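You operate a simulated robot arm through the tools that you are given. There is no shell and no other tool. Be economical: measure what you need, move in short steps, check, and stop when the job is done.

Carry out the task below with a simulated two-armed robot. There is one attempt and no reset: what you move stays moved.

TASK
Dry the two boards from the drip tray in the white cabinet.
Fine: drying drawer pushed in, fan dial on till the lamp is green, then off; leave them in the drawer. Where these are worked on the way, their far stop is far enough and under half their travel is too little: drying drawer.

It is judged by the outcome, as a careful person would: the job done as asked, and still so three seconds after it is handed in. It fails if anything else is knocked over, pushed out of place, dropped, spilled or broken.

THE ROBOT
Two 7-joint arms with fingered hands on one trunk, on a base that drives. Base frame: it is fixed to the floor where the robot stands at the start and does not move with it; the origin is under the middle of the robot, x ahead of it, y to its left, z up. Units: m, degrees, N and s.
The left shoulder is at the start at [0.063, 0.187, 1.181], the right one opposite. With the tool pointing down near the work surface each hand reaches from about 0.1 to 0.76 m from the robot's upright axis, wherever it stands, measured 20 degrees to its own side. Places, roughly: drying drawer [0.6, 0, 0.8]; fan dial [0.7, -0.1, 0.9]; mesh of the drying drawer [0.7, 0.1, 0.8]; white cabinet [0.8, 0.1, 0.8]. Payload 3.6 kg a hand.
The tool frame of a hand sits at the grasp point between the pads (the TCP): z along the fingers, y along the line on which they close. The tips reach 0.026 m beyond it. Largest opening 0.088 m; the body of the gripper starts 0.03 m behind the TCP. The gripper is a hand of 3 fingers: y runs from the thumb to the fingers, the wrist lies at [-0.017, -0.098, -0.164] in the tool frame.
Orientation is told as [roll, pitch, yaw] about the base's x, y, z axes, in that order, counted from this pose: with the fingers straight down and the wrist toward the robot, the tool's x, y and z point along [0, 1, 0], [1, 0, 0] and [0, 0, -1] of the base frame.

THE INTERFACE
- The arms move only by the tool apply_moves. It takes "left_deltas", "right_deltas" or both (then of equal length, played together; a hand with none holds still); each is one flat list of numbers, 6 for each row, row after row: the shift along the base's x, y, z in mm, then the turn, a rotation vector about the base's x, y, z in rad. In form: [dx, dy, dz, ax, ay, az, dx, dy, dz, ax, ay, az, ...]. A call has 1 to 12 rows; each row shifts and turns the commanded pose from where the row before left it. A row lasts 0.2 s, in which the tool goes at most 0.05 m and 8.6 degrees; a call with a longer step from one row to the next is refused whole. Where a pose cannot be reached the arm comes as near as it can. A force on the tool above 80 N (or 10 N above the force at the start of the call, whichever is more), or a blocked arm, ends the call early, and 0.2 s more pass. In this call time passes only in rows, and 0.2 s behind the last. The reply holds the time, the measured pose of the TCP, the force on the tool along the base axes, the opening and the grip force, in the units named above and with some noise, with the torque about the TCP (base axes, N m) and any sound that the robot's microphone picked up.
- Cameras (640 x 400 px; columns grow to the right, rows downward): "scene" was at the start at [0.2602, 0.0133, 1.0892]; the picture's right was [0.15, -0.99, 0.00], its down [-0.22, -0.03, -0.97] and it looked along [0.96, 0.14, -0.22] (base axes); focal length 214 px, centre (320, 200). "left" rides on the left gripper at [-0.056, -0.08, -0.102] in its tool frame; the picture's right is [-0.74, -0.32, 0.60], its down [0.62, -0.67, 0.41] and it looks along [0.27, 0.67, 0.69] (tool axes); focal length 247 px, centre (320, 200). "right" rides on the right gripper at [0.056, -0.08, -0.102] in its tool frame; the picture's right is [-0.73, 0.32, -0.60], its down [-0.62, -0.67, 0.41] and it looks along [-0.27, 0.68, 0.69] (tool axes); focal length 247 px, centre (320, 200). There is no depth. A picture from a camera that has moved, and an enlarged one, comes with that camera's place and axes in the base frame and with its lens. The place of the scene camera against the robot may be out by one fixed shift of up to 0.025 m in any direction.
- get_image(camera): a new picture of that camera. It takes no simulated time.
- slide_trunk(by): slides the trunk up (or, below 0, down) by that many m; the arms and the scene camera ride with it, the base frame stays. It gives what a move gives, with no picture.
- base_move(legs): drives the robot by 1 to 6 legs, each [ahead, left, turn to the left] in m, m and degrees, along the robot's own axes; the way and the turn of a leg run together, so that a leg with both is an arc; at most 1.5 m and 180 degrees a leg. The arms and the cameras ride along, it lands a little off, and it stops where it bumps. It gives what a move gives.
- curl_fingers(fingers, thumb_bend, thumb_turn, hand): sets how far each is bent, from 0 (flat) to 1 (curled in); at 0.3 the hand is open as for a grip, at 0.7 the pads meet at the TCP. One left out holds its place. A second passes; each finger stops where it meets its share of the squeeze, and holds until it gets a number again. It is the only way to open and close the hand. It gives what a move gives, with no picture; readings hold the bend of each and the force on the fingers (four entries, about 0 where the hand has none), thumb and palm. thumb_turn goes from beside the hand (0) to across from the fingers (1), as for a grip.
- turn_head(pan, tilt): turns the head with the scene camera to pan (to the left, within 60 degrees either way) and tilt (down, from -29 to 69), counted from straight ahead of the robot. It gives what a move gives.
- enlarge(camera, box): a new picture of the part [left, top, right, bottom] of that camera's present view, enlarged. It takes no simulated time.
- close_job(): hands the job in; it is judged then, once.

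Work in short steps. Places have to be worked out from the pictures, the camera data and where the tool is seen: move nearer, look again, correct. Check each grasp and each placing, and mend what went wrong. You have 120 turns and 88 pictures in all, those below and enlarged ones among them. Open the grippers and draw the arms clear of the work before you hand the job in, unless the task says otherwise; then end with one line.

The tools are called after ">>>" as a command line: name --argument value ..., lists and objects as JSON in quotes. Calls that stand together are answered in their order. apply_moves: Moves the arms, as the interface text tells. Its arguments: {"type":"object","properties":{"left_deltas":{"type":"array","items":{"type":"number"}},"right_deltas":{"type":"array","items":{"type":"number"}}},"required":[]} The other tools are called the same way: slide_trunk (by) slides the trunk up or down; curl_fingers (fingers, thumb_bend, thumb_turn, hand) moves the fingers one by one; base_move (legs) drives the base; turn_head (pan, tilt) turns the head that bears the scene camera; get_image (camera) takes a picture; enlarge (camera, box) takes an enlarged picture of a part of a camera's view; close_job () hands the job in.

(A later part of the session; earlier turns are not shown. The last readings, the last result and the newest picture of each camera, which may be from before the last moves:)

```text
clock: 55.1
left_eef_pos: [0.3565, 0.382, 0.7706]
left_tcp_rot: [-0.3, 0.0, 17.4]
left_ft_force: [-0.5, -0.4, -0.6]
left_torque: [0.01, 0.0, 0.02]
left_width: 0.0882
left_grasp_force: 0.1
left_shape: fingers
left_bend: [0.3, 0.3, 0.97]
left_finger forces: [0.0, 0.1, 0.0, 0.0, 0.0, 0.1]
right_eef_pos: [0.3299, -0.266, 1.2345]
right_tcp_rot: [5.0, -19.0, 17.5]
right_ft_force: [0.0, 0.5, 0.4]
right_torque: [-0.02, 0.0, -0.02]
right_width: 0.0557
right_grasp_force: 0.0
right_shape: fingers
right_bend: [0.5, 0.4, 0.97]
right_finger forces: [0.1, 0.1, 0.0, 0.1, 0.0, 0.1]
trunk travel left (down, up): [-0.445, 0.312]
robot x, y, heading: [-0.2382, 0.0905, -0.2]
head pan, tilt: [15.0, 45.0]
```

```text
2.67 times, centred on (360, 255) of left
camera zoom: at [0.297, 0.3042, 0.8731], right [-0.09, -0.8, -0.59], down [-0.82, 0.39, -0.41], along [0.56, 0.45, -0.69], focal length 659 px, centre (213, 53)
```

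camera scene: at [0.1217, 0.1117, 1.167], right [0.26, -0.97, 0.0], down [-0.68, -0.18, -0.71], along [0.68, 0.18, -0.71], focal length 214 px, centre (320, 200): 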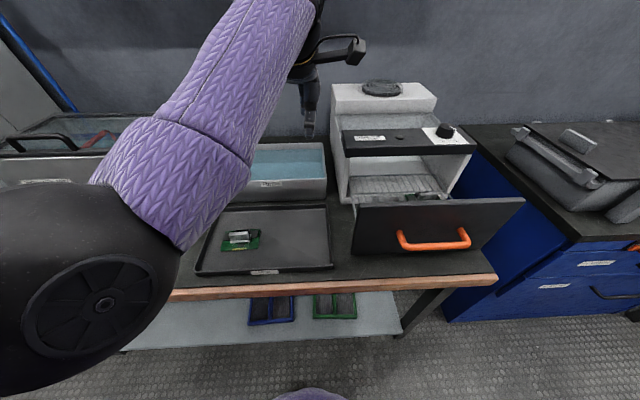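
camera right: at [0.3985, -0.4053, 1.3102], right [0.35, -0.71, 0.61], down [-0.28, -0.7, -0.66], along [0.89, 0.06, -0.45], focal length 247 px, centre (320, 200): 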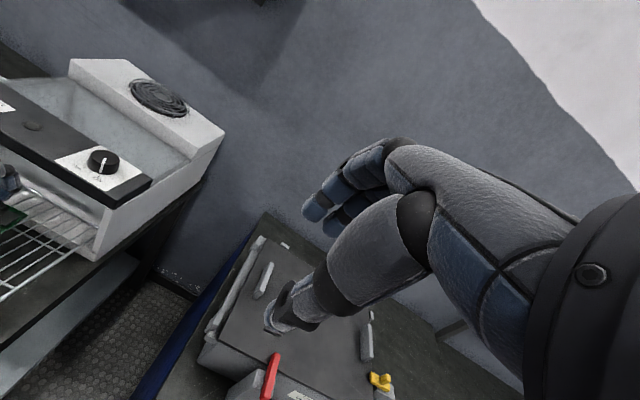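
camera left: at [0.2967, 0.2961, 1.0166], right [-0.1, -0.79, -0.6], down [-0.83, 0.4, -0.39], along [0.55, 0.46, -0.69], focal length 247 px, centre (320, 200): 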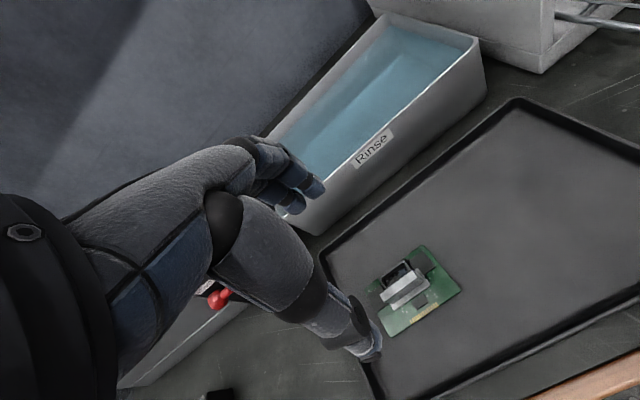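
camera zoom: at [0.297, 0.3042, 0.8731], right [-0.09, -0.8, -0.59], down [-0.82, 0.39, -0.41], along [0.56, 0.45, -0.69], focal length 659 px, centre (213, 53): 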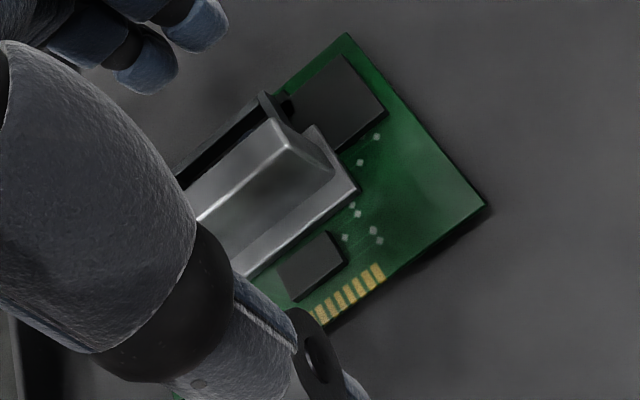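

The view matches the first grasp. I close gently, then tighten, and lift.

>>> curl_fingers --hand "left" --fingers 0.7 --thumb_bend 0.7

>>> curl_fingers --hand "left" --fingers 0.76 --thumb_bend 0.78

>>> apply_moves --left_deltas '[0, 0, 10, 0, 0, 0, 0, 0, 30, 0, 0, 0, 0, 0, 40, 0, 0, 0, 0, 0, 40, 0, 0, 0, 0, 0, 40, 0, 0, 0, 0, 0, 40, 0, 0, 0, 0, 0, 30, 0, 0, 0]'

>>> get_image --camera "left"

```text
clock: 56.1
left_eef_pos: [0.3553, 0.3811, 0.771]
left_tcp_rot: [-0.3, 0.1, 17.3]
left_ft_force: [-1.1, 0.0, -0.7]
left_torque: [0.02, -0.03, 0.01]
left_width: 0.0079
left_grasp_force: 2.8
left_shape: fingers
left_bend: [0.68, 0.67, 0.97]
left_finger forces: [2.1, 0.9, 0.1, 0.0, 2.9, 0.0]
right_eef_pos: [0.3278, -0.2658, 1.2346]
right_tcp_rot: [5.0, -19.0, 17.4]
right_ft_force: [0.6, 0.7, 0.8]
right_torque: [-0.02, 0.0, 0.0]
right_width: 0.0555
right_grasp_force: 0.2
right_shape: fingers
right_bend: [0.5, 0.4, 0.97]
right_finger forces: [0.0, 0.0, 0.0, 0.0, 0.1, 0.0]
trunk travel left (down, up): [-0.445, 0.312]
robot x, y, heading: [-0.2403, 0.0869, 0.3]
head pan, tilt: [15.0, 45.0]
```

```text
clock: 57.1
left_eef_pos: [0.3566, 0.3803, 0.7713]
left_tcp_rot: [-0.3, 0.2, 17.3]
left_ft_force: [-0.6, 0.6, 0.5]
left_torque: [-0.05, 0.03, -0.01]
left_width: 0.0058
left_grasp_force: 14.1
left_shape: fingers
left_bend: [0.73, 0.68, 0.97]
left_finger forces: [10.0, 3.3, 0.0, 0.0, 13.6, 0.0]
right_eef_pos: [0.3275, -0.266, 1.2363]
right_tcp_rot: [5.0, -18.9, 17.3]
right_ft_force: [-0.5, 0.5, -0.4]
right_torque: [0.02, 0.02, 0.02]
right_width: 0.0554
right_grasp_force: 0.1
right_shape: fingers
right_bend: [0.5, 0.4, 0.97]
right_finger forces: [0.0, 0.0, 0.1, 0.1, 0.0, 0.0]
trunk travel left (down, up): [-0.445, 0.312]
robot x, y, heading: [-0.2425, 0.0905, 0.4]
head pan, tilt: [15.0, 45.0]
```

```text
clock: 58.7
left_eef_pos: [0.3548, 0.3799, 1.0021]
left_tcp_rot: [-0.3, 0.2, 17.2]
left_ft_force: [0.1, 0.1, -1.1]
left_torque: [-0.01, 0.03, 0.01]
left_width: 0.0055
left_grasp_force: 13.1
left_shape: fingers
left_bend: [0.73, 0.67, 0.97]
left_finger forces: [10.5, 3.0, 0.0, 0.0, 13.4, 0.0]
right_eef_pos: [0.3286, -0.2667, 1.2343]
right_tcp_rot: [5.0, -19.1, 17.4]
right_ft_force: [-0.2, 0.2, 0.5]
right_torque: [-0.01, 0.01, 0.01]
right_width: 0.0556
right_grasp_force: 0.1
right_shape: fingers
right_bend: [0.5, 0.4, 0.97]
right_finger forces: [0.1, 0.0, 0.0, 0.1, 0.0, 0.0]
trunk travel left (down, up): [-0.445, 0.312]
robot x, y, heading: [-0.2387, 0.092, -0.1]
head pan, tilt: [15.0, 45.0]
```

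```text
32 pictures are left
camera left: at [0.2958, 0.3042, 1.1037], right [-0.09, -0.8, -0.59], down [-0.82, 0.39, -0.41], along [0.56, 0.45, -0.69], focal length 247 px, centre (320, 200)
```

left: 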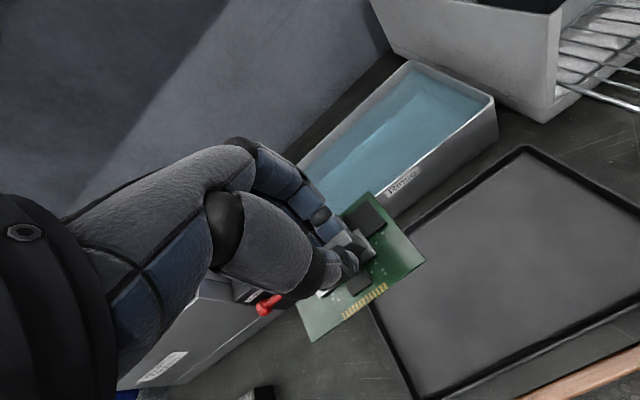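

The second board is held. I drive to (−0.09, −0.10) so the left arm reaches straight, then move the hand over the drawer's left slot.

>>> base_move --legs '[[0.15, -0.19, 0]]'

>>> apply_moves --left_deltas '[0, -36, 0, 0, 0, 0, 0, -36, 0, 0, 0, 0, 4, -36, 0, 0, 0, 0, 4, -35, 0, 0, 0, 0]'

>>> get_image --camera "left"

>>> get_image --camera "scene"

```text
clock: 60.5
left_eef_pos: [0.5049, 0.1926, 1.0014]
left_tcp_rot: [-0.3, 0.2, 17.5]
left_ft_force: [0.7, -0.4, -0.3]
left_torque: [-0.01, -0.01, 0.02]
left_width: 0.0054
left_grasp_force: 13.2
left_shape: fingers
left_bend: [0.73, 0.67, 0.97]
left_finger forces: [10.4, 3.0, 0.0, 0.0, 13.4, 0.1]
right_eef_pos: [0.4798, -0.4538, 1.234]
right_tcp_rot: [5.1, -19.0, 17.4]
right_ft_force: [-0.6, -0.3, -0.6]
right_torque: [0.0, -0.01, 0.05]
right_width: 0.0553
right_grasp_force: 0.0
right_shape: fingers
right_bend: [0.5, 0.4, 0.97]
right_finger forces: [0.0, 0.1, 0.0, 0.0, 0.0, 0.0]
trunk travel left (down, up): [-0.445, 0.312]
robot x, y, heading: [-0.084, -0.0988, 0.3]
head pan, tilt: [15.0, 45.0]
```

```text
clock: 61.5
left_eef_pos: [0.5137, 0.0496, 1.001]
left_tcp_rot: [-0.3, 0.2, 17.3]
left_ft_force: [0.2, 0.0, -0.4]
left_torque: [0.02, -0.02, -0.02]
left_width: 0.0051
left_grasp_force: 13.8
left_shape: fingers
left_bend: [0.73, 0.67, 0.97]
left_finger forces: [10.3, 2.9, 0.1, 0.0, 13.5, 0.0]
right_eef_pos: [0.479, -0.4529, 1.235]
right_tcp_rot: [5.1, -19.0, 17.4]
right_ft_force: [0.6, -0.2, -0.8]
right_torque: [0.0, 0.02, -0.02]
right_width: 0.0557
right_grasp_force: 0.0
right_shape: fingers
right_bend: [0.5, 0.4, 0.97]
right_finger forces: [0.0, 0.1, 0.0, 0.1, 0.0, 0.0]
trunk travel left (down, up): [-0.445, 0.312]
robot x, y, heading: [-0.0918, -0.0978, 0.5]
head pan, tilt: [15.0, 45.0]
```

```text
31 pictures are left
camera left: at [0.4538, -0.0262, 1.1037], right [-0.08, -0.8, -0.59], down [-0.82, 0.39, -0.41], along [0.56, 0.45, -0.69], focal length 247 px, centre (320, 200)
```

left: 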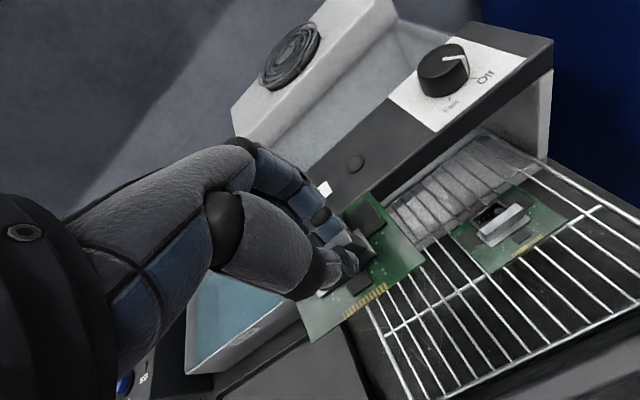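

```text
30 pictures are left
camera scene: at [0.1421, -0.0776, 1.167], right [0.26, -0.97, 0.0], down [-0.68, -0.18, -0.71], along [0.68, 0.19, -0.71], focal length 214 px, centre (320, 200)
```

scene: 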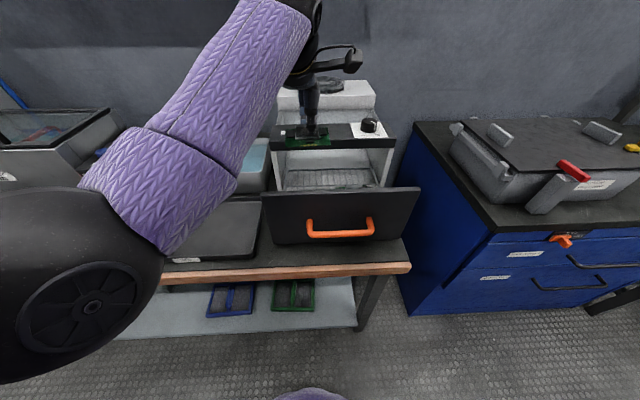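

Board 1 sits well; slot spacing is 11 cm, so no overlap. I descend to z≈0.86 and check.

>>> apply_moves --left_deltas '[-2, -1, -30, 0, 0, 0, 0, 0, -30, 0, 0, 0, 0, 0, -30, 0, 0, 0, 0, 0, -30, 0, 0, 0, 0, 0, -22, 0, 0, 0]'

>>> get_image --camera "left"

>>> get_image --camera "scene"

```text
clock: 62.7
left_eef_pos: [0.5113, 0.0492, 0.8594]
left_tcp_rot: [-0.2, 0.2, 17.4]
left_ft_force: [0.0, 0.8, -0.4]
left_torque: [-0.02, -0.03, 0.02]
left_width: 0.0053
left_grasp_force: 12.9
left_shape: fingers
left_bend: [0.73, 0.67, 0.97]
left_finger forces: [10.3, 2.9, 0.0, 0.0, 13.3, 0.0]
right_eef_pos: [0.4798, -0.4538, 1.2344]
right_tcp_rot: [5.1, -19.0, 17.5]
right_ft_force: [0.3, 0.2, -0.3]
right_torque: [0.0, 0.0, 0.02]
right_width: 0.0555
right_grasp_force: 0.1
right_shape: fingers
right_bend: [0.5, 0.4, 0.97]
right_finger forces: [0.0, 0.1, 0.0, 0.0, 0.1, 0.0]
trunk travel left (down, up): [-0.445, 0.312]
robot x, y, heading: [-0.0909, -0.0991, 0.7]
head pan, tilt: [15.0, 45.0]
```

```text
29 pictures are left
camera left: at [0.4516, -0.0261, 0.9613], right [-0.08, -0.8, -0.59], down [-0.82, 0.39, -0.41], along [0.56, 0.45, -0.69], focal length 247 px, centre (320, 200)
```

left: 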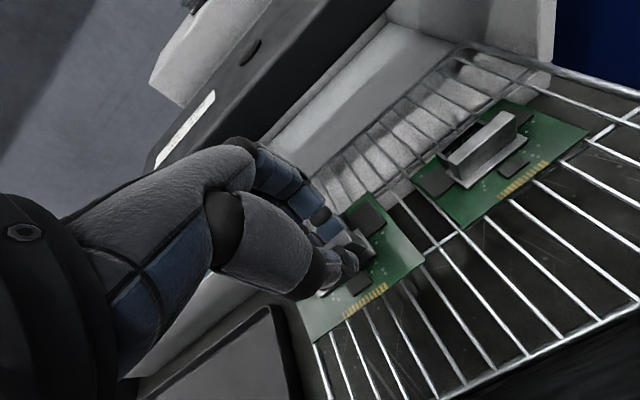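

```text
28 pictures are left
camera scene: at [0.1422, -0.0771, 1.167], right [0.26, -0.97, 0.0], down [-0.68, -0.19, -0.71], along [0.68, 0.19, -0.71], focal length 214 px, centre (320, 200)
```

scene: 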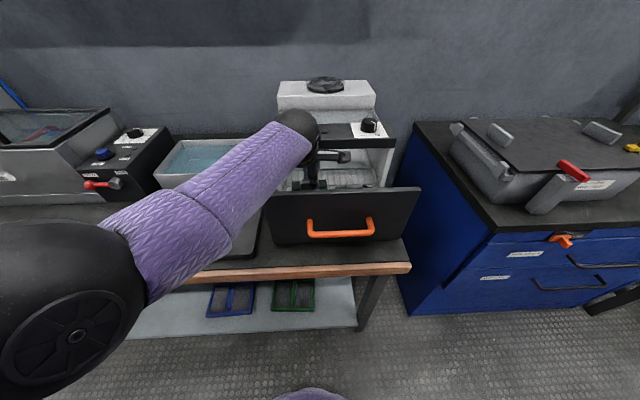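

Clear so far. I lower in steps until first contact.

>>> apply_moves --left_deltas '[0, 0, -15, 0, 0, 0, 0, 0, -15, 0, 0, 0, 0, 0, -7, 0, 0, 0]'

>>> apply_moves --left_deltas '[0, 0, -4, 0, 0, 0]'

>>> get_image --camera "left"

```text
clock: 63.5
left_eef_pos: [0.5116, 0.0495, 0.8219]
left_tcp_rot: [-0.2, 0.1, 17.5]
left_ft_force: [0.2, 0.2, -0.1]
left_torque: [-0.01, 0.0, 0.01]
left_width: 0.0052
left_grasp_force: 12.7
left_shape: fingers
left_bend: [0.73, 0.67, 0.97]
left_finger forces: [10.4, 3.0, 0.0, 0.0, 13.2, 0.0]
right_eef_pos: [0.4787, -0.4529, 1.2355]
right_tcp_rot: [5.0, -19.0, 17.4]
right_ft_force: [-0.6, 0.3, -0.8]
right_torque: [0.02, 0.0, 0.04]
right_width: 0.0552
right_grasp_force: 0.1
right_shape: fingers
right_bend: [0.5, 0.4, 0.97]
right_finger forces: [0.0, 0.0, 0.1, 0.2, 0.1, 0.0]
trunk travel left (down, up): [-0.445, 0.312]
robot x, y, heading: [-0.0911, -0.097, -0.1]
head pan, tilt: [15.0, 45.0]
```

```text
clock: 63.9
left_eef_pos: [0.5116, 0.0498, 0.8191]
left_tcp_rot: [-0.4, 0.0, 17.3]
left_ft_force: [1.1, 0.4, 2.1]
left_torque: [-0.06, 0.07, 0.01]
left_width: 0.005
left_grasp_force: 14.3
left_shape: fingers
left_bend: [0.73, 0.68, 0.97]
left_finger forces: [11.6, 3.4, 0.0, 0.0, 13.8, 0.0]
right_eef_pos: [0.4789, -0.4526, 1.2338]
right_tcp_rot: [5.1, -19.0, 17.4]
right_ft_force: [-0.1, -0.2, -0.6]
right_torque: [0.0, 0.0, 0.0]
right_width: 0.0555
right_grasp_force: 0.1
right_shape: fingers
right_bend: [0.5, 0.4, 0.97]
right_finger forces: [0.0, 0.1, 0.0, 0.1, 0.0, 0.0]
trunk travel left (down, up): [-0.445, 0.312]
robot x, y, heading: [-0.0916, -0.0972, 0.1]
head pan, tilt: [15.0, 45.0]
```

```text
27 pictures are left
camera left: at [0.4522, -0.0267, 0.9209], right [-0.08, -0.8, -0.6], down [-0.82, 0.39, -0.41], along [0.56, 0.45, -0.69], focal length 247 px, centre (320, 200)
```

left: 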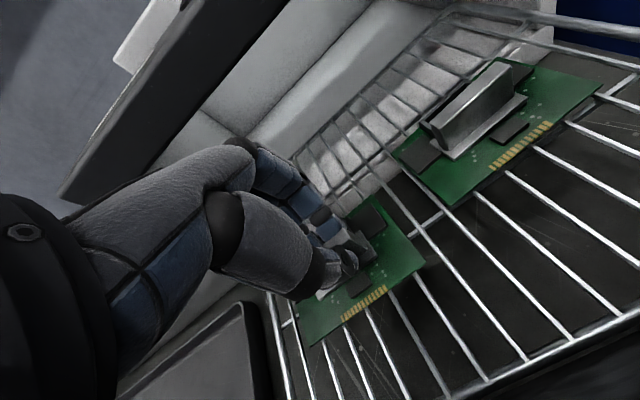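

Light contact (2 N). I release with the thumb first, then ease the fingers only slightly.

>>> curl_fingers --hand "left" --thumb_bend 0.45 --fingers 0.68

>>> curl_fingers --hand "left" --fingers 0.62

>>> apply_moves --left_deltas '[0, 0, 6, 0, 0, 0]'

>>> get_image --camera "left"

```text
clock: 64.9
left_eef_pos: [0.5111, 0.0501, 0.8174]
left_tcp_rot: [-0.2, 0.2, 17.4]
left_ft_force: [-0.6, 0.8, 0.0]
left_torque: [0.0, 0.02, 0.04]
left_width: 0.0307
left_grasp_force: 0.2
left_shape: fingers
left_bend: [0.68, 0.45, 0.97]
left_finger forces: [0.2, 0.4, 0.0, 0.1, 0.0, 0.0]
right_eef_pos: [0.4795, -0.4531, 1.2344]
right_tcp_rot: [5.1, -18.9, 17.4]
right_ft_force: [0.2, -0.5, 0.1]
right_torque: [-0.03, -0.03, 0.0]
right_width: 0.0552
right_grasp_force: 0.1
right_shape: fingers
right_bend: [0.5, 0.4, 0.97]
right_finger forces: [0.1, 0.0, 0.0, 0.0, 0.1, 0.1]
trunk travel left (down, up): [-0.445, 0.312]
robot x, y, heading: [-0.0876, -0.0999, 0.3]
head pan, tilt: [15.0, 45.0]
```

```text
clock: 65.9
left_eef_pos: [0.5109, 0.0502, 0.8176]
left_tcp_rot: [-0.3, 0.1, 17.5]
left_ft_force: [0.4, 0.1, 6.3]
left_torque: [-0.02, -0.02, -0.03]
left_width: 0.0353
left_grasp_force: 2.6
left_shape: fingers
left_bend: [0.63, 0.45, 0.97]
left_finger forces: [1.1, 4.0, 0.0, 0.0, 0.0, 0.0]
right_eef_pos: [0.478, -0.4529, 1.2351]
right_tcp_rot: [5.1, -19.1, 17.4]
right_ft_force: [-0.3, -0.8, -0.4]
right_torque: [0.02, 0.01, -0.02]
right_width: 0.0557
right_grasp_force: 0.2
right_shape: fingers
right_bend: [0.5, 0.4, 0.97]
right_finger forces: [0.1, 0.0, 0.0, 0.0, 0.0, 0.0]
trunk travel left (down, up): [-0.445, 0.312]
robot x, y, heading: [-0.0895, -0.097, 0.2]
head pan, tilt: [15.0, 45.0]
```

```text
clock: 66.3
left_eef_pos: [0.5102, 0.0495, 0.8241]
left_tcp_rot: [-0.3, 0.3, 17.4]
left_ft_force: [-0.1, 0.1, -1.1]
left_torque: [-0.01, -0.04, 0.0]
left_width: 0.037
left_grasp_force: 0.0
left_shape: fingers
left_bend: [0.62, 0.45, 0.97]
left_finger forces: [0.1, 0.1, 0.0, 0.1, 0.1, 0.1]
right_eef_pos: [0.4797, -0.4527, 1.2362]
right_tcp_rot: [5.1, -19.1, 17.4]
right_ft_force: [-0.3, -0.9, 0.3]
right_torque: [0.01, 0.03, -0.01]
right_width: 0.0554
right_grasp_force: 0.0
right_shape: fingers
right_bend: [0.5, 0.4, 0.97]
right_finger forces: [0.0, 0.0, 0.0, 0.1, 0.0, 0.1]
trunk travel left (down, up): [-0.445, 0.312]
robot x, y, heading: [-0.0908, -0.1008, 0.4]
head pan, tilt: [15.0, 45.0]
```

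```text
26 pictures are left
camera left: at [0.4515, -0.0268, 0.9259], right [-0.09, -0.8, -0.59], down [-0.82, 0.39, -0.41], along [0.56, 0.45, -0.69], focal length 247 px, centre (320, 200)
```

left: 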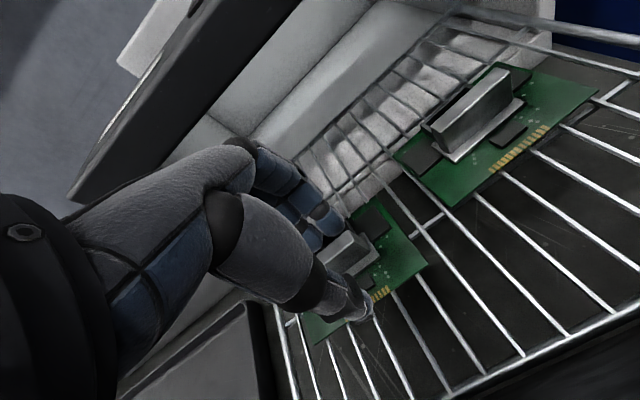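

Both boards lie flat on the mesh and the hand is free. I lift the left hand straight up, then back the base off.

>>> apply_moves --left_deltas '[0, 0, 25, 0, 0, 0, 0, 0, 40, 0, 0, 0, 0, 0, 45, 0, 0, 0, 0, 0, 45, 0, 0, 0, 0, 0, 45, 0, 0, 0, -10, 15, 40, 0, 0, 0, -20, 25, 35, 0, 0, 0, -20, 30, 30, 0, 0, 0, -20, 30, 30, 0, 0, 0]'

>>> get_image --camera "left"

>>> base_move --legs '[[-0.15, 0.07, 0]]'

>>> get_image --camera "scene"

```text
clock: 68.3
left_eef_pos: [0.4416, 0.1495, 1.1597]
left_tcp_rot: [-0.2, 0.2, 17.3]
left_ft_force: [0.7, 0.2, -0.1]
left_torque: [-0.01, 0.01, -0.03]
left_width: 0.0369
left_grasp_force: 0.0
left_shape: fingers
left_bend: [0.62, 0.45, 0.97]
left_finger forces: [0.0, 0.0, 0.0, 0.0, 0.0, 0.1]
right_eef_pos: [0.4784, -0.4531, 1.2348]
right_tcp_rot: [5.0, -19.0, 17.5]
right_ft_force: [0.4, 0.0, 0.5]
right_torque: [0.0, 0.01, -0.02]
right_width: 0.0555
right_grasp_force: 0.1
right_shape: fingers
right_bend: [0.5, 0.4, 0.97]
right_finger forces: [0.1, 0.0, 0.0, 0.0, 0.0, 0.0]
trunk travel left (down, up): [-0.445, 0.312]
robot x, y, heading: [-0.0935, -0.0986, 0.1]
head pan, tilt: [15.0, 45.0]
```

```text
25 pictures are left
camera left: at [0.3821, 0.0732, 1.2616], right [-0.09, -0.8, -0.59], down [-0.82, 0.39, -0.41], along [0.56, 0.45, -0.69], focal length 247 px, centre (320, 200)
```

left: 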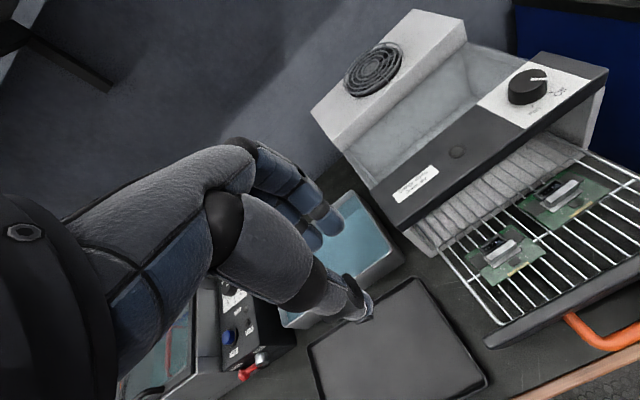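

```text
clock: 69.8
left_eef_pos: [0.29, 0.2174, 1.1597]
left_tcp_rot: [-0.2, 0.1, 17.4]
left_ft_force: [0.4, 0.7, 0.5]
left_torque: [0.02, -0.03, 0.0]
left_width: 0.0371
left_grasp_force: 0.1
left_shape: fingers
left_bend: [0.62, 0.45, 0.97]
left_finger forces: [0.1, 0.1, 0.0, 0.1, 0.0, 0.1]
right_eef_pos: [0.3258, -0.385, 1.2362]
right_tcp_rot: [5.0, -19.1, 17.4]
right_ft_force: [0.4, 0.5, -0.4]
right_torque: [-0.01, -0.03, -0.01]
right_width: 0.0553
right_grasp_force: 0.1
right_shape: fingers
right_bend: [0.5, 0.4, 0.97]
right_finger forces: [0.0, 0.0, 0.0, 0.1, 0.1, 0.1]
trunk travel left (down, up): [-0.445, 0.312]
robot x, y, heading: [-0.2383, -0.0281, 0.3]
head pan, tilt: [15.0, 45.0]
```

```text
24 pictures are left
camera scene: at [-0.0104, -0.0075, 1.1673], right [0.26, -0.97, 0.0], down [-0.68, -0.19, -0.71], along [0.68, 0.18, -0.71], focal length 214 px, centre (320, 200)
```

scene: 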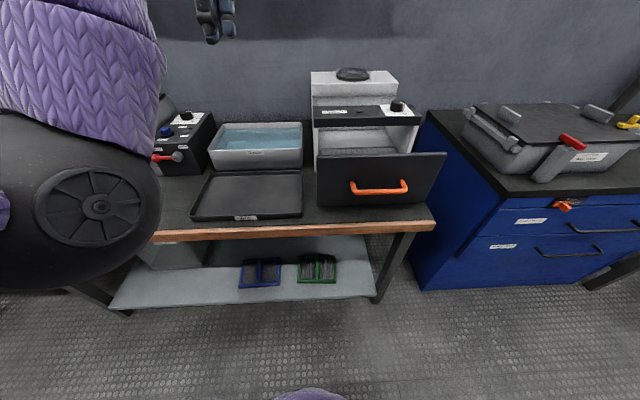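

Both boards are in place. Next I bring the right hand, levelled and with closed fingers, in front of the handle to push the drawer in.

>>> apply_moves --right_deltas '[1, 39, -25, -0.0336, 0.105, 0, 1, 39, -25, -0.0336, 0.105, 0, 1, 39, -25, -0.0336, 0.105, 0, 1, 39, -25, -0.083, -0.026, 0, 1, 39, -25, 0, 0, 0, 1, 39, -25, 0, 0, 0, 1, 39, -25, 0, 0, 0, 1, 39, -25, 0, 0, 0]'

>>> curl_fingers --hand "right" --fingers 0.75 --thumb_bend 0.68

>>> get_image --camera "scene"

```text
clock: 71.5
left_eef_pos: [0.2915, 0.2181, 1.1589]
left_tcp_rot: [-0.3, 0.2, 17.4]
left_ft_force: [0.3, -0.9, 0.1]
left_torque: [-0.01, -0.01, 0.0]
left_width: 0.0367
left_grasp_force: 0.0
left_shape: fingers
left_bend: [0.62, 0.45, 0.97]
left_finger forces: [0.0, 0.0, 0.0, 0.1, 0.1, 0.0]
right_eef_pos: [0.3363, -0.0707, 1.0347]
right_tcp_rot: [-0.1, -0.1, 17.4]
right_ft_force: [-0.3, -0.2, 0.4]
right_torque: [-0.03, -0.05, -0.01]
right_width: 0.0554
right_grasp_force: 0.0
right_shape: fingers
right_bend: [0.5, 0.4, 0.97]
right_finger forces: [0.0, 0.0, 0.1, 0.0, 0.1, 0.0]
trunk travel left (down, up): [-0.445, 0.312]
robot x, y, heading: [-0.2407, -0.03, 0.0]
head pan, tilt: [15.0, 45.0]
```

```text
clock: 72.5
left_eef_pos: [0.2907, 0.2172, 1.1587]
left_tcp_rot: [-0.3, 0.3, 17.3]
left_ft_force: [-0.3, -0.7, -0.8]
left_torque: [0.0, -0.01, -0.01]
left_width: 0.0371
left_grasp_force: 0.0
left_shape: fingers
left_bend: [0.62, 0.45, 0.97]
left_finger forces: [0.1, 0.1, 0.0, 0.0, 0.0, 0.0]
right_eef_pos: [0.3353, -0.0722, 1.0356]
right_tcp_rot: [0.0, -0.1, 17.4]
right_ft_force: [0.2, 0.6, -0.2]
right_torque: [-0.01, 0.0, 0.03]
right_width: 0.0001
right_grasp_force: 0.0
right_shape: fingers
right_bend: [0.75, 0.67, 0.97]
right_finger forces: [0.1, 0.0, 0.0, 0.0, 0.0, 0.1]
trunk travel left (down, up): [-0.445, 0.312]
robot x, y, heading: [-0.2388, -0.0316, 0.3]
head pan, tilt: [15.0, 45.0]
```

```text
23 pictures are left
camera scene: at [-0.0091, -0.0081, 1.167], right [0.26, -0.97, 0.0], down [-0.68, -0.18, -0.71], along [0.68, 0.18, -0.71], focal length 214 px, centre (320, 200)
```

scene: 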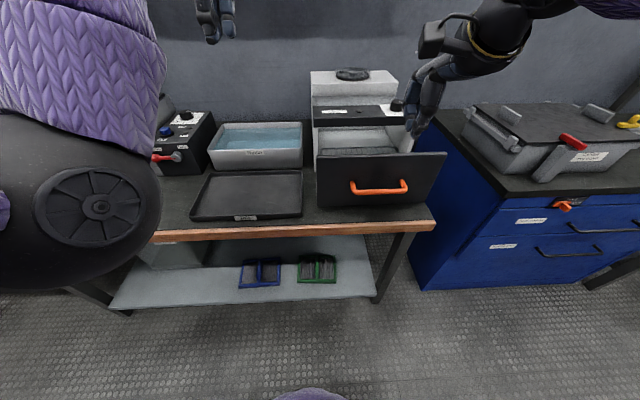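

Now I lower it to handle height, slightly back.

>>> apply_moves --right_deltas '[-4, 0, -38, 0, 0, 0, -4, 0, -38, 0, 0, 0, 0, 0, -38, 0, 0, 0, 0, 0, -38, 0, 0, 0, 0, 0, -38, 0, 0, 0, 0, 0, -38, 0, 0, 0]'

>>> get_image --camera "scene"

```text
clock: 74.0
left_eef_pos: [0.2909, 0.2184, 1.1588]
left_tcp_rot: [-0.3, 0.2, 17.4]
left_ft_force: [0.2, 0.3, -0.5]
left_torque: [0.03, 0.03, -0.01]
left_width: 0.0369
left_grasp_force: 0.1
left_shape: fingers
left_bend: [0.62, 0.45, 0.97]
left_finger forces: [0.1, 0.1, 0.0, 0.1, 0.1, 0.1]
right_eef_pos: [0.3276, -0.0713, 0.8058]
right_tcp_rot: [-0.1, -0.1, 17.5]
right_ft_force: [-0.2, 0.0, 0.0]
right_torque: [-0.02, 0.0, 0.0]
right_width: 0.0
right_grasp_force: 0.0
right_shape: fingers
right_bend: [0.75, 0.67, 0.97]
right_finger forces: [0.1, 0.1, 0.1, 0.0, 0.0, 0.0]
trunk travel left (down, up): [-0.445, 0.312]
robot x, y, heading: [-0.2397, -0.0277, 0.4]
head pan, tilt: [15.0, 45.0]
```

```text
22 pictures are left
camera scene: at [-0.009, -0.0076, 1.167], right [0.26, -0.97, 0.0], down [-0.68, -0.19, -0.71], along [0.68, 0.18, -0.71], focal length 214 px, centre (320, 200)
```

scene: 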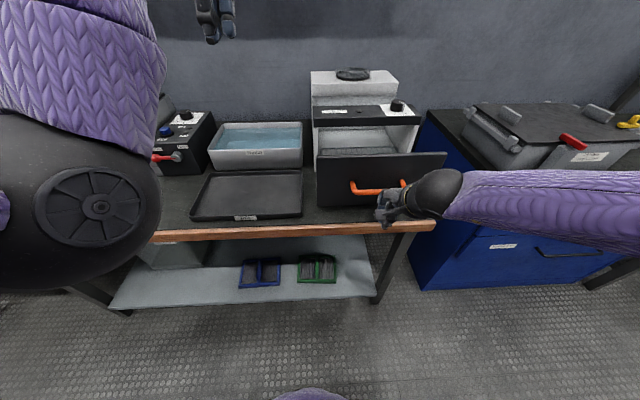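

The hand stands before the handle. I push forward along the drawer axis slowly.

>>> apply_moves --right_deltas '[9.5, 8, 0, 0, 0, 0, 9.5, 8, 0, 0, 0, 0, 9.5, 3, 0, 0, 0, 0, 9.5, 3, 0, 0, 0, 0, 9.5, 3, 0, 0, 0, 0, 9.5, 3, 0, 0, 0, 0, 9.5, 3, 0, 0, 0, 0, 9.5, 3, 0, 0, 0, 0, 9.5, 3, 0, 0, 0, 0, 9.5, 3, 0, 0, 0, 0]'

>>> get_image --camera "scene"

```text
clock: 76.2
left_eef_pos: [0.2917, 0.2188, 1.1586]
left_tcp_rot: [-0.3, 0.2, 17.4]
left_ft_force: [1.0, 0.1, -0.7]
left_torque: [0.04, 0.02, -0.02]
left_width: 0.0365
left_grasp_force: 0.1
left_shape: fingers
left_bend: [0.62, 0.45, 0.97]
left_finger forces: [0.1, 0.1, 0.0, 0.0, 0.1, 0.0]
right_eef_pos: [0.3547, -0.058, 0.8081]
right_tcp_rot: [0.0, -0.1, 17.4]
right_ft_force: [0.0, -0.3, 0.2]
right_torque: [-0.02, 0.01, 0.01]
right_width: 0.0
right_grasp_force: 0.1
right_shape: fingers
right_bend: [0.75, 0.67, 0.97]
right_finger forces: [0.2, 0.1, 0.0, 0.1, 0.0, 0.0]
right hand out of reach, approached as far as the arm can: row 3, 4, 5, 6, 7, 8, 9, 10
trunk travel left (down, up): [-0.445, 0.312]
robot x, y, heading: [-0.2429, -0.0286, 0.1]
head pan, tilt: [15.0, 45.0]
```

```text
21 pictures are left
camera scene: at [-0.0091, -0.008, 1.167], right [0.26, -0.97, 0.0], down [-0.68, -0.18, -0.71], along [0.68, 0.18, -0.71], focal length 214 px, centre (320, 200)
```

scene: 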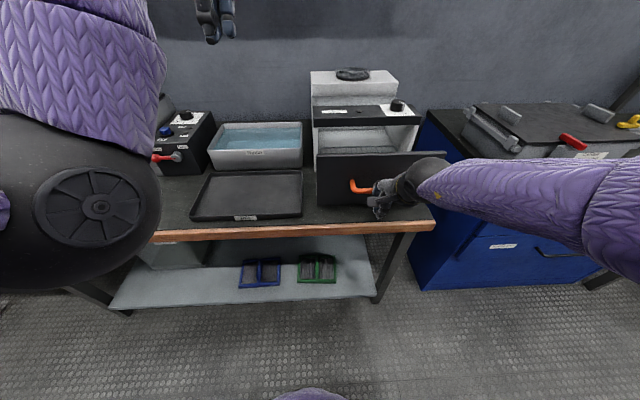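

The arm is at a limit, so I push by driving the base along the drawer axis, 0.10 m first.

>>> base_move --legs '[[0.095, 0.0305, 0]]'

>>> get_image --camera "scene"

```text
clock: 77.3
left_eef_pos: [0.3872, 0.2494, 1.1583]
left_tcp_rot: [-0.3, 0.4, 17.4]
left_ft_force: [0.4, 0.5, -0.3]
left_torque: [-0.03, 0.0, 0.01]
left_width: 0.0368
left_grasp_force: 0.0
left_shape: fingers
left_bend: [0.62, 0.45, 0.97]
left_finger forces: [0.0, 0.0, 0.0, 0.0, 0.1, 0.0]
right_eef_pos: [0.4498, -0.0268, 0.8076]
right_tcp_rot: [0.0, 0.0, 17.3]
right_ft_force: [0.4, 0.4, -0.6]
right_torque: [-0.01, -0.01, 0.0]
right_width: 0.0
right_grasp_force: 0.0
right_shape: fingers
right_bend: [0.75, 0.67, 0.97]
right_finger forces: [0.0, 0.0, 0.0, 0.0, 0.0, 0.0]
trunk travel left (down, up): [-0.445, 0.312]
robot x, y, heading: [-0.1458, 0.0034, -0.0]
head pan, tilt: [15.0, 45.0]
```

```text
20 pictures are left
camera scene: at [0.0869, 0.0232, 1.1667], right [0.26, -0.97, 0.0], down [-0.68, -0.19, -0.71], along [0.68, 0.18, -0.71], focal length 214 px, centre (320, 200)
```

scene: 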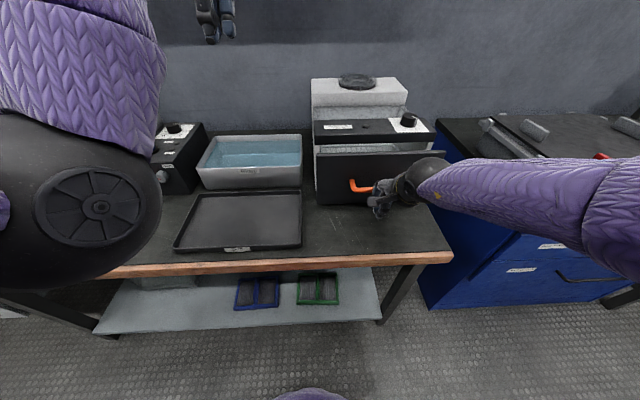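

The drawer is moving in. I drive another 0.05 m.

>>> base_move --legs '[[0.0476, 0.0153, 0]]'

>>> enlarge --camera "scene" --box '[280, 60, 480, 220]'

```text
clock: 78.2
left_eef_pos: [0.435, 0.2658, 1.1567]
left_tcp_rot: [-0.2, 0.3, 17.3]
left_ft_force: [-0.1, 0.4, 0.1]
left_torque: [0.02, 0.01, 0.02]
left_width: 0.0369
left_grasp_force: 0.1
left_shape: fingers
left_bend: [0.62, 0.45, 0.97]
left_finger forces: [0.0, 0.1, 0.0, 0.0, 0.0, 0.0]
right_eef_pos: [0.4982, -0.0108, 0.8053]
right_tcp_rot: [-0.1, 0.1, 17.4]
right_ft_force: [0.0, 0.2, -0.5]
right_torque: [-0.01, 0.03, 0.0]
right_width: 0.0001
right_grasp_force: 0.1
right_shape: fingers
right_bend: [0.75, 0.67, 0.97]
right_finger forces: [0.0, 0.0, 0.2, 0.1, 0.0, 0.0]
trunk travel left (down, up): [-0.445, 0.312]
robot x, y, heading: [-0.0984, 0.0176, 0.1]
head pan, tilt: [15.0, 45.0]
```

```text
2.50 times, centred on (380, 140) of scene
camera zoom: at [0.1359, 0.0392, 1.1664], right [0.26, -0.97, 0.0], down [-0.68, -0.19, -0.71], along [0.68, 0.18, -0.71], focal length 536 px, centre (170, 350)
```

zoom: 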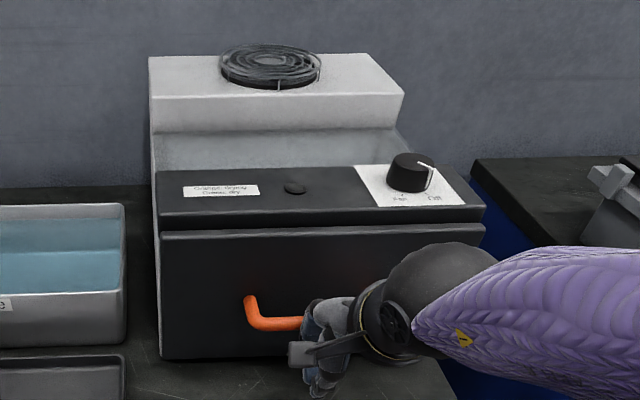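

Nearly closed. I push in 0.012 m increments and watch for resistance.

>>> base_move --legs '[[0.0143, 0.0046, 0]]'

>>> base_move --legs '[[0.0095, 0.003, 0]]'

>>> enlarge --camera "scene" --box '[280, 60, 480, 220]'

```text
clock: 79.0
left_eef_pos: [0.4462, 0.2684, 1.16]
left_tcp_rot: [-0.4, 0.2, 17.4]
left_ft_force: [0.8, 0.3, -0.7]
left_torque: [-0.01, 0.02, 0.01]
left_width: 0.0368
left_grasp_force: 0.0
left_shape: fingers
left_bend: [0.62, 0.45, 0.97]
left_finger forces: [0.0, 0.1, 0.0, 0.1, 0.1, 0.1]
right_eef_pos: [0.5069, -0.0076, 0.8052]
right_tcp_rot: [-0.1, 0.3, 17.4]
right_ft_force: [-27.4, -9.2, -6.2]
right_torque: [0.02, -0.16, 0.27]
right_width: 0.0
right_grasp_force: 14.4
right_shape: fingers
right_bend: [0.74, 0.65, 0.97]
right_finger forces: [26.8, 1.6, 0.1, 0.0, 0.1, 0.0]
trunk travel left (down, up): [-0.445, 0.312]
robot x, y, heading: [-0.0866, 0.0184, 0.2]
head pan, tilt: [15.0, 45.0]
```

```text
clock: 79.7
left_eef_pos: [0.4506, 0.2707, 1.1619]
left_tcp_rot: [-0.3, -0.3, 17.4]
left_ft_force: [-0.3, 0.1, -0.4]
left_torque: [-0.01, 0.01, -0.01]
left_width: 0.0371
left_grasp_force: 0.1
left_shape: fingers
left_bend: [0.62, 0.45, 0.97]
left_finger forces: [0.0, 0.1, 0.0, 0.0, 0.0, 0.0]
right_eef_pos: [0.508, -0.0076, 0.8039]
right_tcp_rot: [-0.2, 0.8, 17.3]
right_ft_force: [-56.1, -20.0, 15.5]
right_torque: [0.61, -1.38, 0.47]
right_width: 0.0
right_grasp_force: 31.0
right_shape: fingers
right_bend: [0.74, 0.64, 0.98]
right_finger forces: [58.2, 3.2, 0.0, 0.0, 0.1, 0.0]
trunk travel left (down, up): [-0.445, 0.312]
robot x, y, heading: [-0.0773, 0.0216, 0.3]
head pan, tilt: [15.0, 45.0]
```

```text
2.50 times, centred on (380, 140) of scene
camera zoom: at [0.1497, 0.0439, 1.1685], right [0.26, -0.97, 0.0], down [-0.68, -0.18, -0.71], along [0.69, 0.19, -0.7], focal length 536 px, centre (170, 350)
```

zoom: 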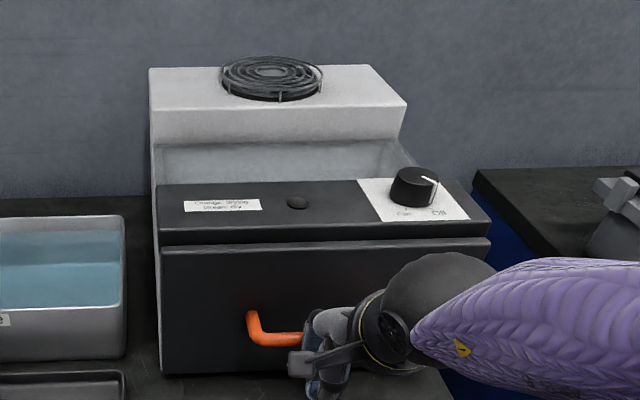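

The stop is reached (force rose to 56 N), so the drawer is in. I back the base off and lift the right hand clear.

>>> base_move --legs '[[-0.08, -0.026, 0]]'

>>> apply_moves --right_deltas '[0, 0, 35, 0, 0, 0, 0, 0, 40, 0, 0, 0, 0, 0, 45, 0, 0, 0, 0, 0, 45, 0, 0, 0, 0, 0, 45, 0, 0, 0, 0, 0, 45, 0, 0, 0, 0, 0, 30, 0, 0, 0]'

>>> curl_fingers --hand "right" --fingers 0.36 --thumb_bend 0.36

>>> get_image --camera "right"

```text
clock: 80.8
left_eef_pos: [0.3745, 0.2444, 1.1597]
left_tcp_rot: [-0.3, 0.1, 17.4]
left_ft_force: [0.6, -0.3, -0.1]
left_torque: [0.0, -0.01, 0.0]
left_width: 0.037
left_grasp_force: 0.1
left_shape: fingers
left_bend: [0.62, 0.45, 0.97]
left_finger forces: [0.1, 0.0, 0.1, 0.1, 0.0, 0.0]
right_eef_pos: [0.4337, -0.0336, 0.8019]
right_tcp_rot: [-0.2, 1.1, 17.3]
right_ft_force: [0.2, -0.2, 0.7]
right_torque: [-0.02, -0.04, 0.01]
right_width: 0.0
right_grasp_force: 0.1
right_shape: fingers
right_bend: [0.75, 0.67, 0.98]
right_finger forces: [0.1, 0.1, 0.0, 0.0, 0.1, 0.1]
trunk travel left (down, up): [-0.445, 0.312]
robot x, y, heading: [-0.1552, -0.0039, 0.2]
head pan, tilt: [15.0, 45.0]
```

```text
clock: 82.4
left_eef_pos: [0.3768, 0.2462, 1.1589]
left_tcp_rot: [-0.3, 0.1, 17.4]
left_ft_force: [-0.2, 0.4, 0.1]
left_torque: [-0.01, -0.01, 0.03]
left_width: 0.037
left_grasp_force: 0.1
left_shape: fingers
left_bend: [0.62, 0.45, 0.97]
left_finger forces: [0.0, 0.1, 0.0, 0.1, 0.0, 0.0]
right_eef_pos: [0.433, -0.0326, 1.0868]
right_tcp_rot: [-0.3, 1.2, 17.2]
right_ft_force: [-0.6, -0.2, -0.3]
right_torque: [-0.05, 0.0, -0.03]
right_width: 0.0
right_grasp_force: 0.1
right_shape: fingers
right_bend: [0.75, 0.67, 0.98]
right_finger forces: [0.0, 0.0, 0.1, 0.0, 0.0, 0.0]
right hand out of reach, approached as far as the arm can: row 1
trunk travel left (down, up): [-0.445, 0.312]
robot x, y, heading: [-0.1543, 0.001, 0.2]
head pan, tilt: [15.0, 45.0]
```

```text
clock: 83.4
left_eef_pos: [0.3773, 0.2444, 1.1591]
left_tcp_rot: [-0.3, 0.2, 17.4]
left_ft_force: [-0.2, -0.7, 0.6]
left_torque: [-0.01, -0.01, -0.01]
left_width: 0.0367
left_grasp_force: 0.1
left_shape: fingers
left_bend: [0.62, 0.45, 0.97]
left_finger forces: [0.0, 0.0, 0.0, 0.0, 0.0, 0.0]
right_eef_pos: [0.4354, -0.034, 1.084]
right_tcp_rot: [-0.2, 1.1, 17.3]
right_ft_force: [-0.6, 0.2, 0.0]
right_torque: [0.03, 0.03, -0.01]
right_width: 0.0753
right_grasp_force: 0.0
right_shape: fingers
right_bend: [0.36, 0.36, 0.98]
right_finger forces: [0.1, 0.0, 0.0, 0.1, 0.0, 0.0]
trunk travel left (down, up): [-0.445, 0.312]
robot x, y, heading: [-0.1552, -0.0014, -0.1]
head pan, tilt: [15.0, 45.0]
```

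```text
17 pictures are left
camera right: at [0.3427, -0.0036, 1.1889], right [0.53, -0.6, 0.6], down [-0.46, -0.8, -0.4], along [0.71, -0.06, -0.7], focal length 247 px, centre (320, 200)
```

right: 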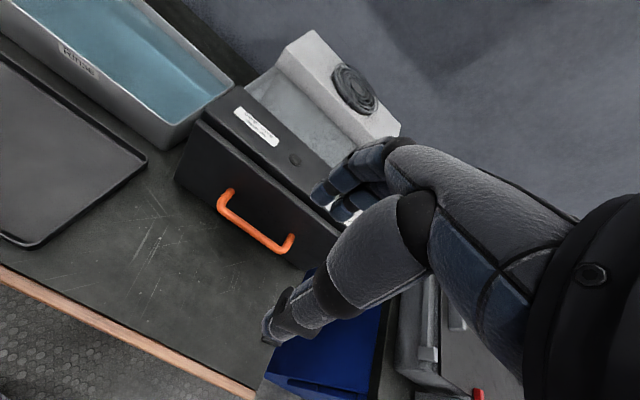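

Now I drive forward and bring the right hand above the dial, yawed to about +60° so there is room to turn clockwise.

>>> base_move --legs '[[0.13, -0.06, 0]]'

>>> apply_moves --right_deltas '[17, 6, 0, 0, 0, 0.145, 17, 6, 0, 0, 0, 0.145, 17, 6, 0, 0, 0, 0.145, 17, 6, -5, 0, 0, 0.145, 17, 6, -10, 0, 0, 0.145, 17, 5, -10, 0, 0, 0]'

>>> get_image --camera "right"

>>> get_image --camera "scene"

```text
clock: 84.7
left_eef_pos: [0.5081, 0.1836, 1.1582]
left_tcp_rot: [-0.1, 0.4, 17.3]
left_ft_force: [0.1, -0.3, -0.4]
left_torque: [0.03, 0.02, 0.03]
left_width: 0.0367
left_grasp_force: 0.0
left_shape: fingers
left_bend: [0.62, 0.45, 0.97]
left_finger forces: [0.1, 0.0, 0.1, 0.0, 0.1, 0.1]
right_eef_pos: [0.5643, -0.0953, 1.0828]
right_tcp_rot: [-0.2, 1.1, 17.2]
right_ft_force: [0.0, 0.2, -0.7]
right_torque: [0.05, 0.01, 0.04]
right_width: 0.0753
right_grasp_force: 0.0
right_shape: fingers
right_bend: [0.36, 0.36, 0.98]
right_finger forces: [0.1, 0.0, 0.1, 0.0, 0.1, 0.0]
trunk travel left (down, up): [-0.445, 0.312]
robot x, y, heading: [-0.0262, -0.0614, -0.1]
head pan, tilt: [15.0, 45.0]
```

```text
clock: 86.1
left_eef_pos: [0.5061, 0.1843, 1.1581]
left_tcp_rot: [-0.4, 0.2, 17.2]
left_ft_force: [-0.1, 0.1, -0.5]
left_torque: [0.03, 0.02, 0.0]
left_width: 0.0368
left_grasp_force: 0.0
left_shape: fingers
left_bend: [0.62, 0.45, 0.97]
left_finger forces: [0.0, 0.0, 0.0, 0.0, 0.0, 0.0]
right_eef_pos: [0.6077, -0.079, 1.0846]
right_tcp_rot: [-0.2, 1.1, 39.3]
right_ft_force: [0.5, -0.5, 0.3]
right_torque: [0.03, -0.01, -0.01]
right_width: 0.0754
right_grasp_force: 0.0
right_shape: fingers
right_bend: [0.36, 0.36, 0.98]
right_finger forces: [0.0, 0.1, 0.0, 0.0, 0.0, 0.1]
right hand out of reach, approached as far as the arm can: row 3, 4, 5, 6
trunk travel left (down, up): [-0.445, 0.312]
robot x, y, heading: [-0.0263, -0.0625, 0.1]
head pan, tilt: [15.0, 45.0]
```

```text
16 pictures are left
camera right: at [0.5115, -0.0856, 1.189], right [0.72, -0.36, 0.6], down [-0.12, -0.91, -0.4], along [0.68, 0.21, -0.7], focal length 247 px, centre (320, 200)
```

right: 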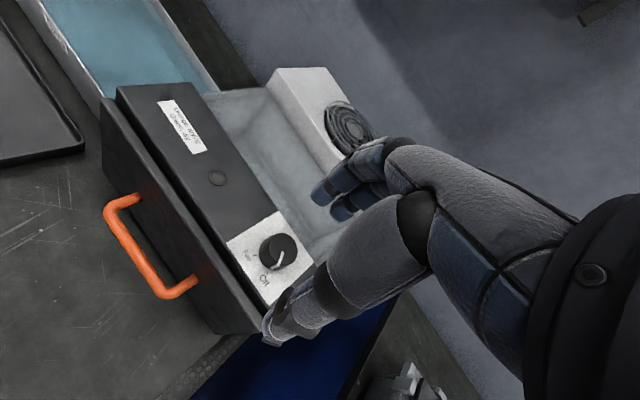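

```text
15 pictures are left
camera scene: at [0.2061, -0.0417, 1.167], right [0.26, -0.97, 0.0], down [-0.68, -0.18, -0.71], along [0.68, 0.18, -0.71], focal length 214 px, centre (320, 200)
```

scene: 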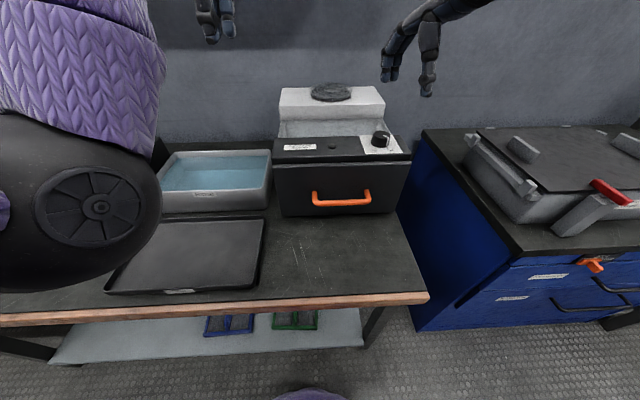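

The dial is confirmed at (0.669, −0.060), top z≈0.93, pointer at Off; Fan lies clockwise. I move the base a little closer and put the hand above the dial.

>>> base_move --legs '[[0.06, 0.03, 0]]'

>>> apply_moves --right_deltas '[1, -7, -20, 0.004, -0.019, 0, 0, -4, -25, 0, 0, 0]'

>>> enlarge --camera "right" --box '[220, 180, 420, 320]'

```text
clock: 87.1
left_eef_pos: [0.5689, 0.2157, 1.1571]
left_tcp_rot: [-0.2, 0.2, 17.2]
left_ft_force: [0.9, 0.0, 0.5]
left_torque: [-0.02, 0.01, 0.0]
left_width: 0.0371
left_grasp_force: 0.0
left_shape: fingers
left_bend: [0.62, 0.45, 0.97]
left_finger forces: [0.0, 0.1, 0.1, 0.0, 0.0, 0.1]
right_eef_pos: [0.6709, -0.0475, 1.0843]
right_tcp_rot: [-0.3, 1.1, 39.3]
right_ft_force: [0.7, 0.2, -0.5]
right_torque: [0.01, 0.04, 0.04]
right_width: 0.075
right_grasp_force: 0.0
right_shape: fingers
right_bend: [0.36, 0.36, 0.98]
right_finger forces: [0.0, 0.1, 0.1, 0.0, 0.1, 0.0]
trunk travel left (down, up): [-0.445, 0.312]
robot x, y, heading: [0.0314, -0.0287, -0.1]
head pan, tilt: [15.0, 45.0]
```

```text
clock: 87.7
left_eef_pos: [0.5673, 0.2135, 1.1583]
left_tcp_rot: [-0.3, 0.3, 17.3]
left_ft_force: [-0.8, 0.5, 1.2]
left_torque: [-0.02, -0.01, 0.0]
left_width: 0.037
left_grasp_force: 0.0
left_shape: fingers
left_bend: [0.62, 0.45, 0.97]
left_finger forces: [0.1, 0.0, 0.0, 0.0, 0.0, 0.1]
right_eef_pos: [0.6685, -0.0583, 1.0396]
right_tcp_rot: [-0.8, 0.2, 39.4]
right_ft_force: [-0.1, 0.2, -1.3]
right_torque: [-0.01, 0.02, -0.05]
right_width: 0.0751
right_grasp_force: 0.1
right_shape: fingers
right_bend: [0.36, 0.36, 0.98]
right_finger forces: [0.0, 0.0, 0.1, 0.1, 0.0, 0.1]
trunk travel left (down, up): [-0.445, 0.312]
robot x, y, heading: [0.0316, -0.0327, 0.0]
head pan, tilt: [15.0, 45.0]
```

```text
2.86 times, centred on (320, 250) of right
camera zoom: at [0.5706, -0.0654, 1.1421], right [0.71, -0.36, 0.61], down [-0.12, -0.91, -0.4], along [0.7, 0.21, -0.69], focal length 706 px, centre (320, 57)
```

zoom: 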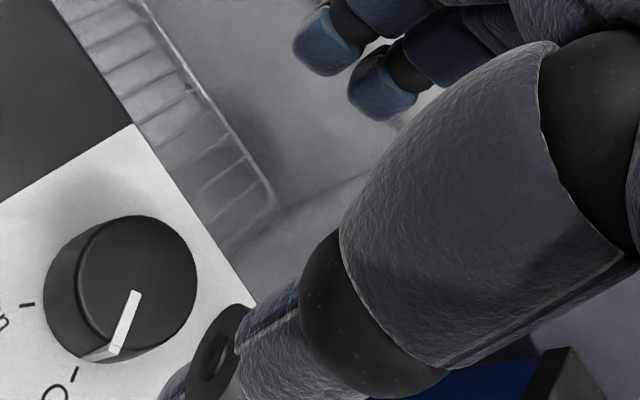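

From this view: knob centre ≈(0.672, −0.061), Off tick at 226°, Fan tick at 169°, pointer exactly at Off, so Fan needs about −58° of turn. I descend over the knob.

>>> apply_moves --right_deltas '[2, -1.5, -30, 0, 0, 0, 2, -1.5, -30, 0, 0, 0, 0, 0, -25, 0, 0, 0, 0, 0, -11, 0, 0, 0]'

>>> enlarge --camera "scene" --box '[280, 60, 480, 200]'

```text
clock: 88.7
left_eef_pos: [0.5677, 0.2139, 1.1581]
left_tcp_rot: [-0.2, 0.2, 17.3]
left_ft_force: [0.1, -0.4, 0.2]
left_torque: [0.01, -0.01, 0.02]
left_width: 0.0368
left_grasp_force: 0.0
left_shape: fingers
left_bend: [0.62, 0.45, 0.97]
left_finger forces: [0.0, 0.0, 0.0, 0.1, 0.0, 0.0]
right_eef_pos: [0.6692, -0.0595, 1.0298]
right_tcp_rot: [-0.9, 0.1, 39.3]
right_ft_force: [0.1, 0.3, 0.4]
right_torque: [0.03, -0.02, -0.01]
right_width: 0.0752
right_grasp_force: 0.0
right_shape: fingers
right_bend: [0.36, 0.36, 0.98]
right_finger forces: [0.0, 0.0, 0.0, 0.0, 0.1, 0.0]
right hand out of reach, approached as far as the arm can: row 1, 2, 3, 4
trunk travel left (down, up): [-0.445, 0.312]
robot x, y, heading: [0.0292, -0.0296, 0.4]
head pan, tilt: [15.0, 45.0]
```

```text
2.86 times, centred on (380, 130) of scene
camera zoom: at [0.2665, -0.0111, 1.167], right [0.26, -0.97, 0.0], down [-0.68, -0.18, -0.71], along [0.68, 0.18, -0.71], focal length 613 px, centre (149, 400)
```

zoom: 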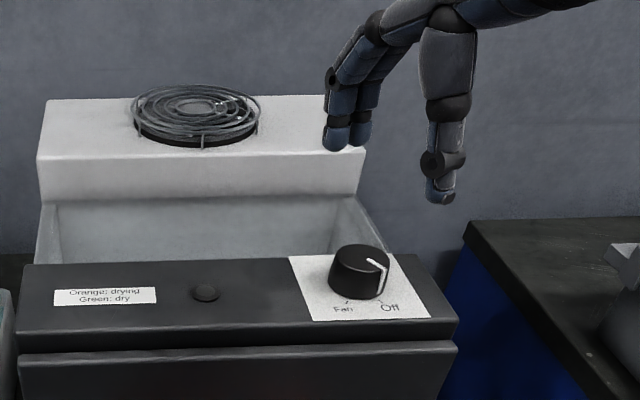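

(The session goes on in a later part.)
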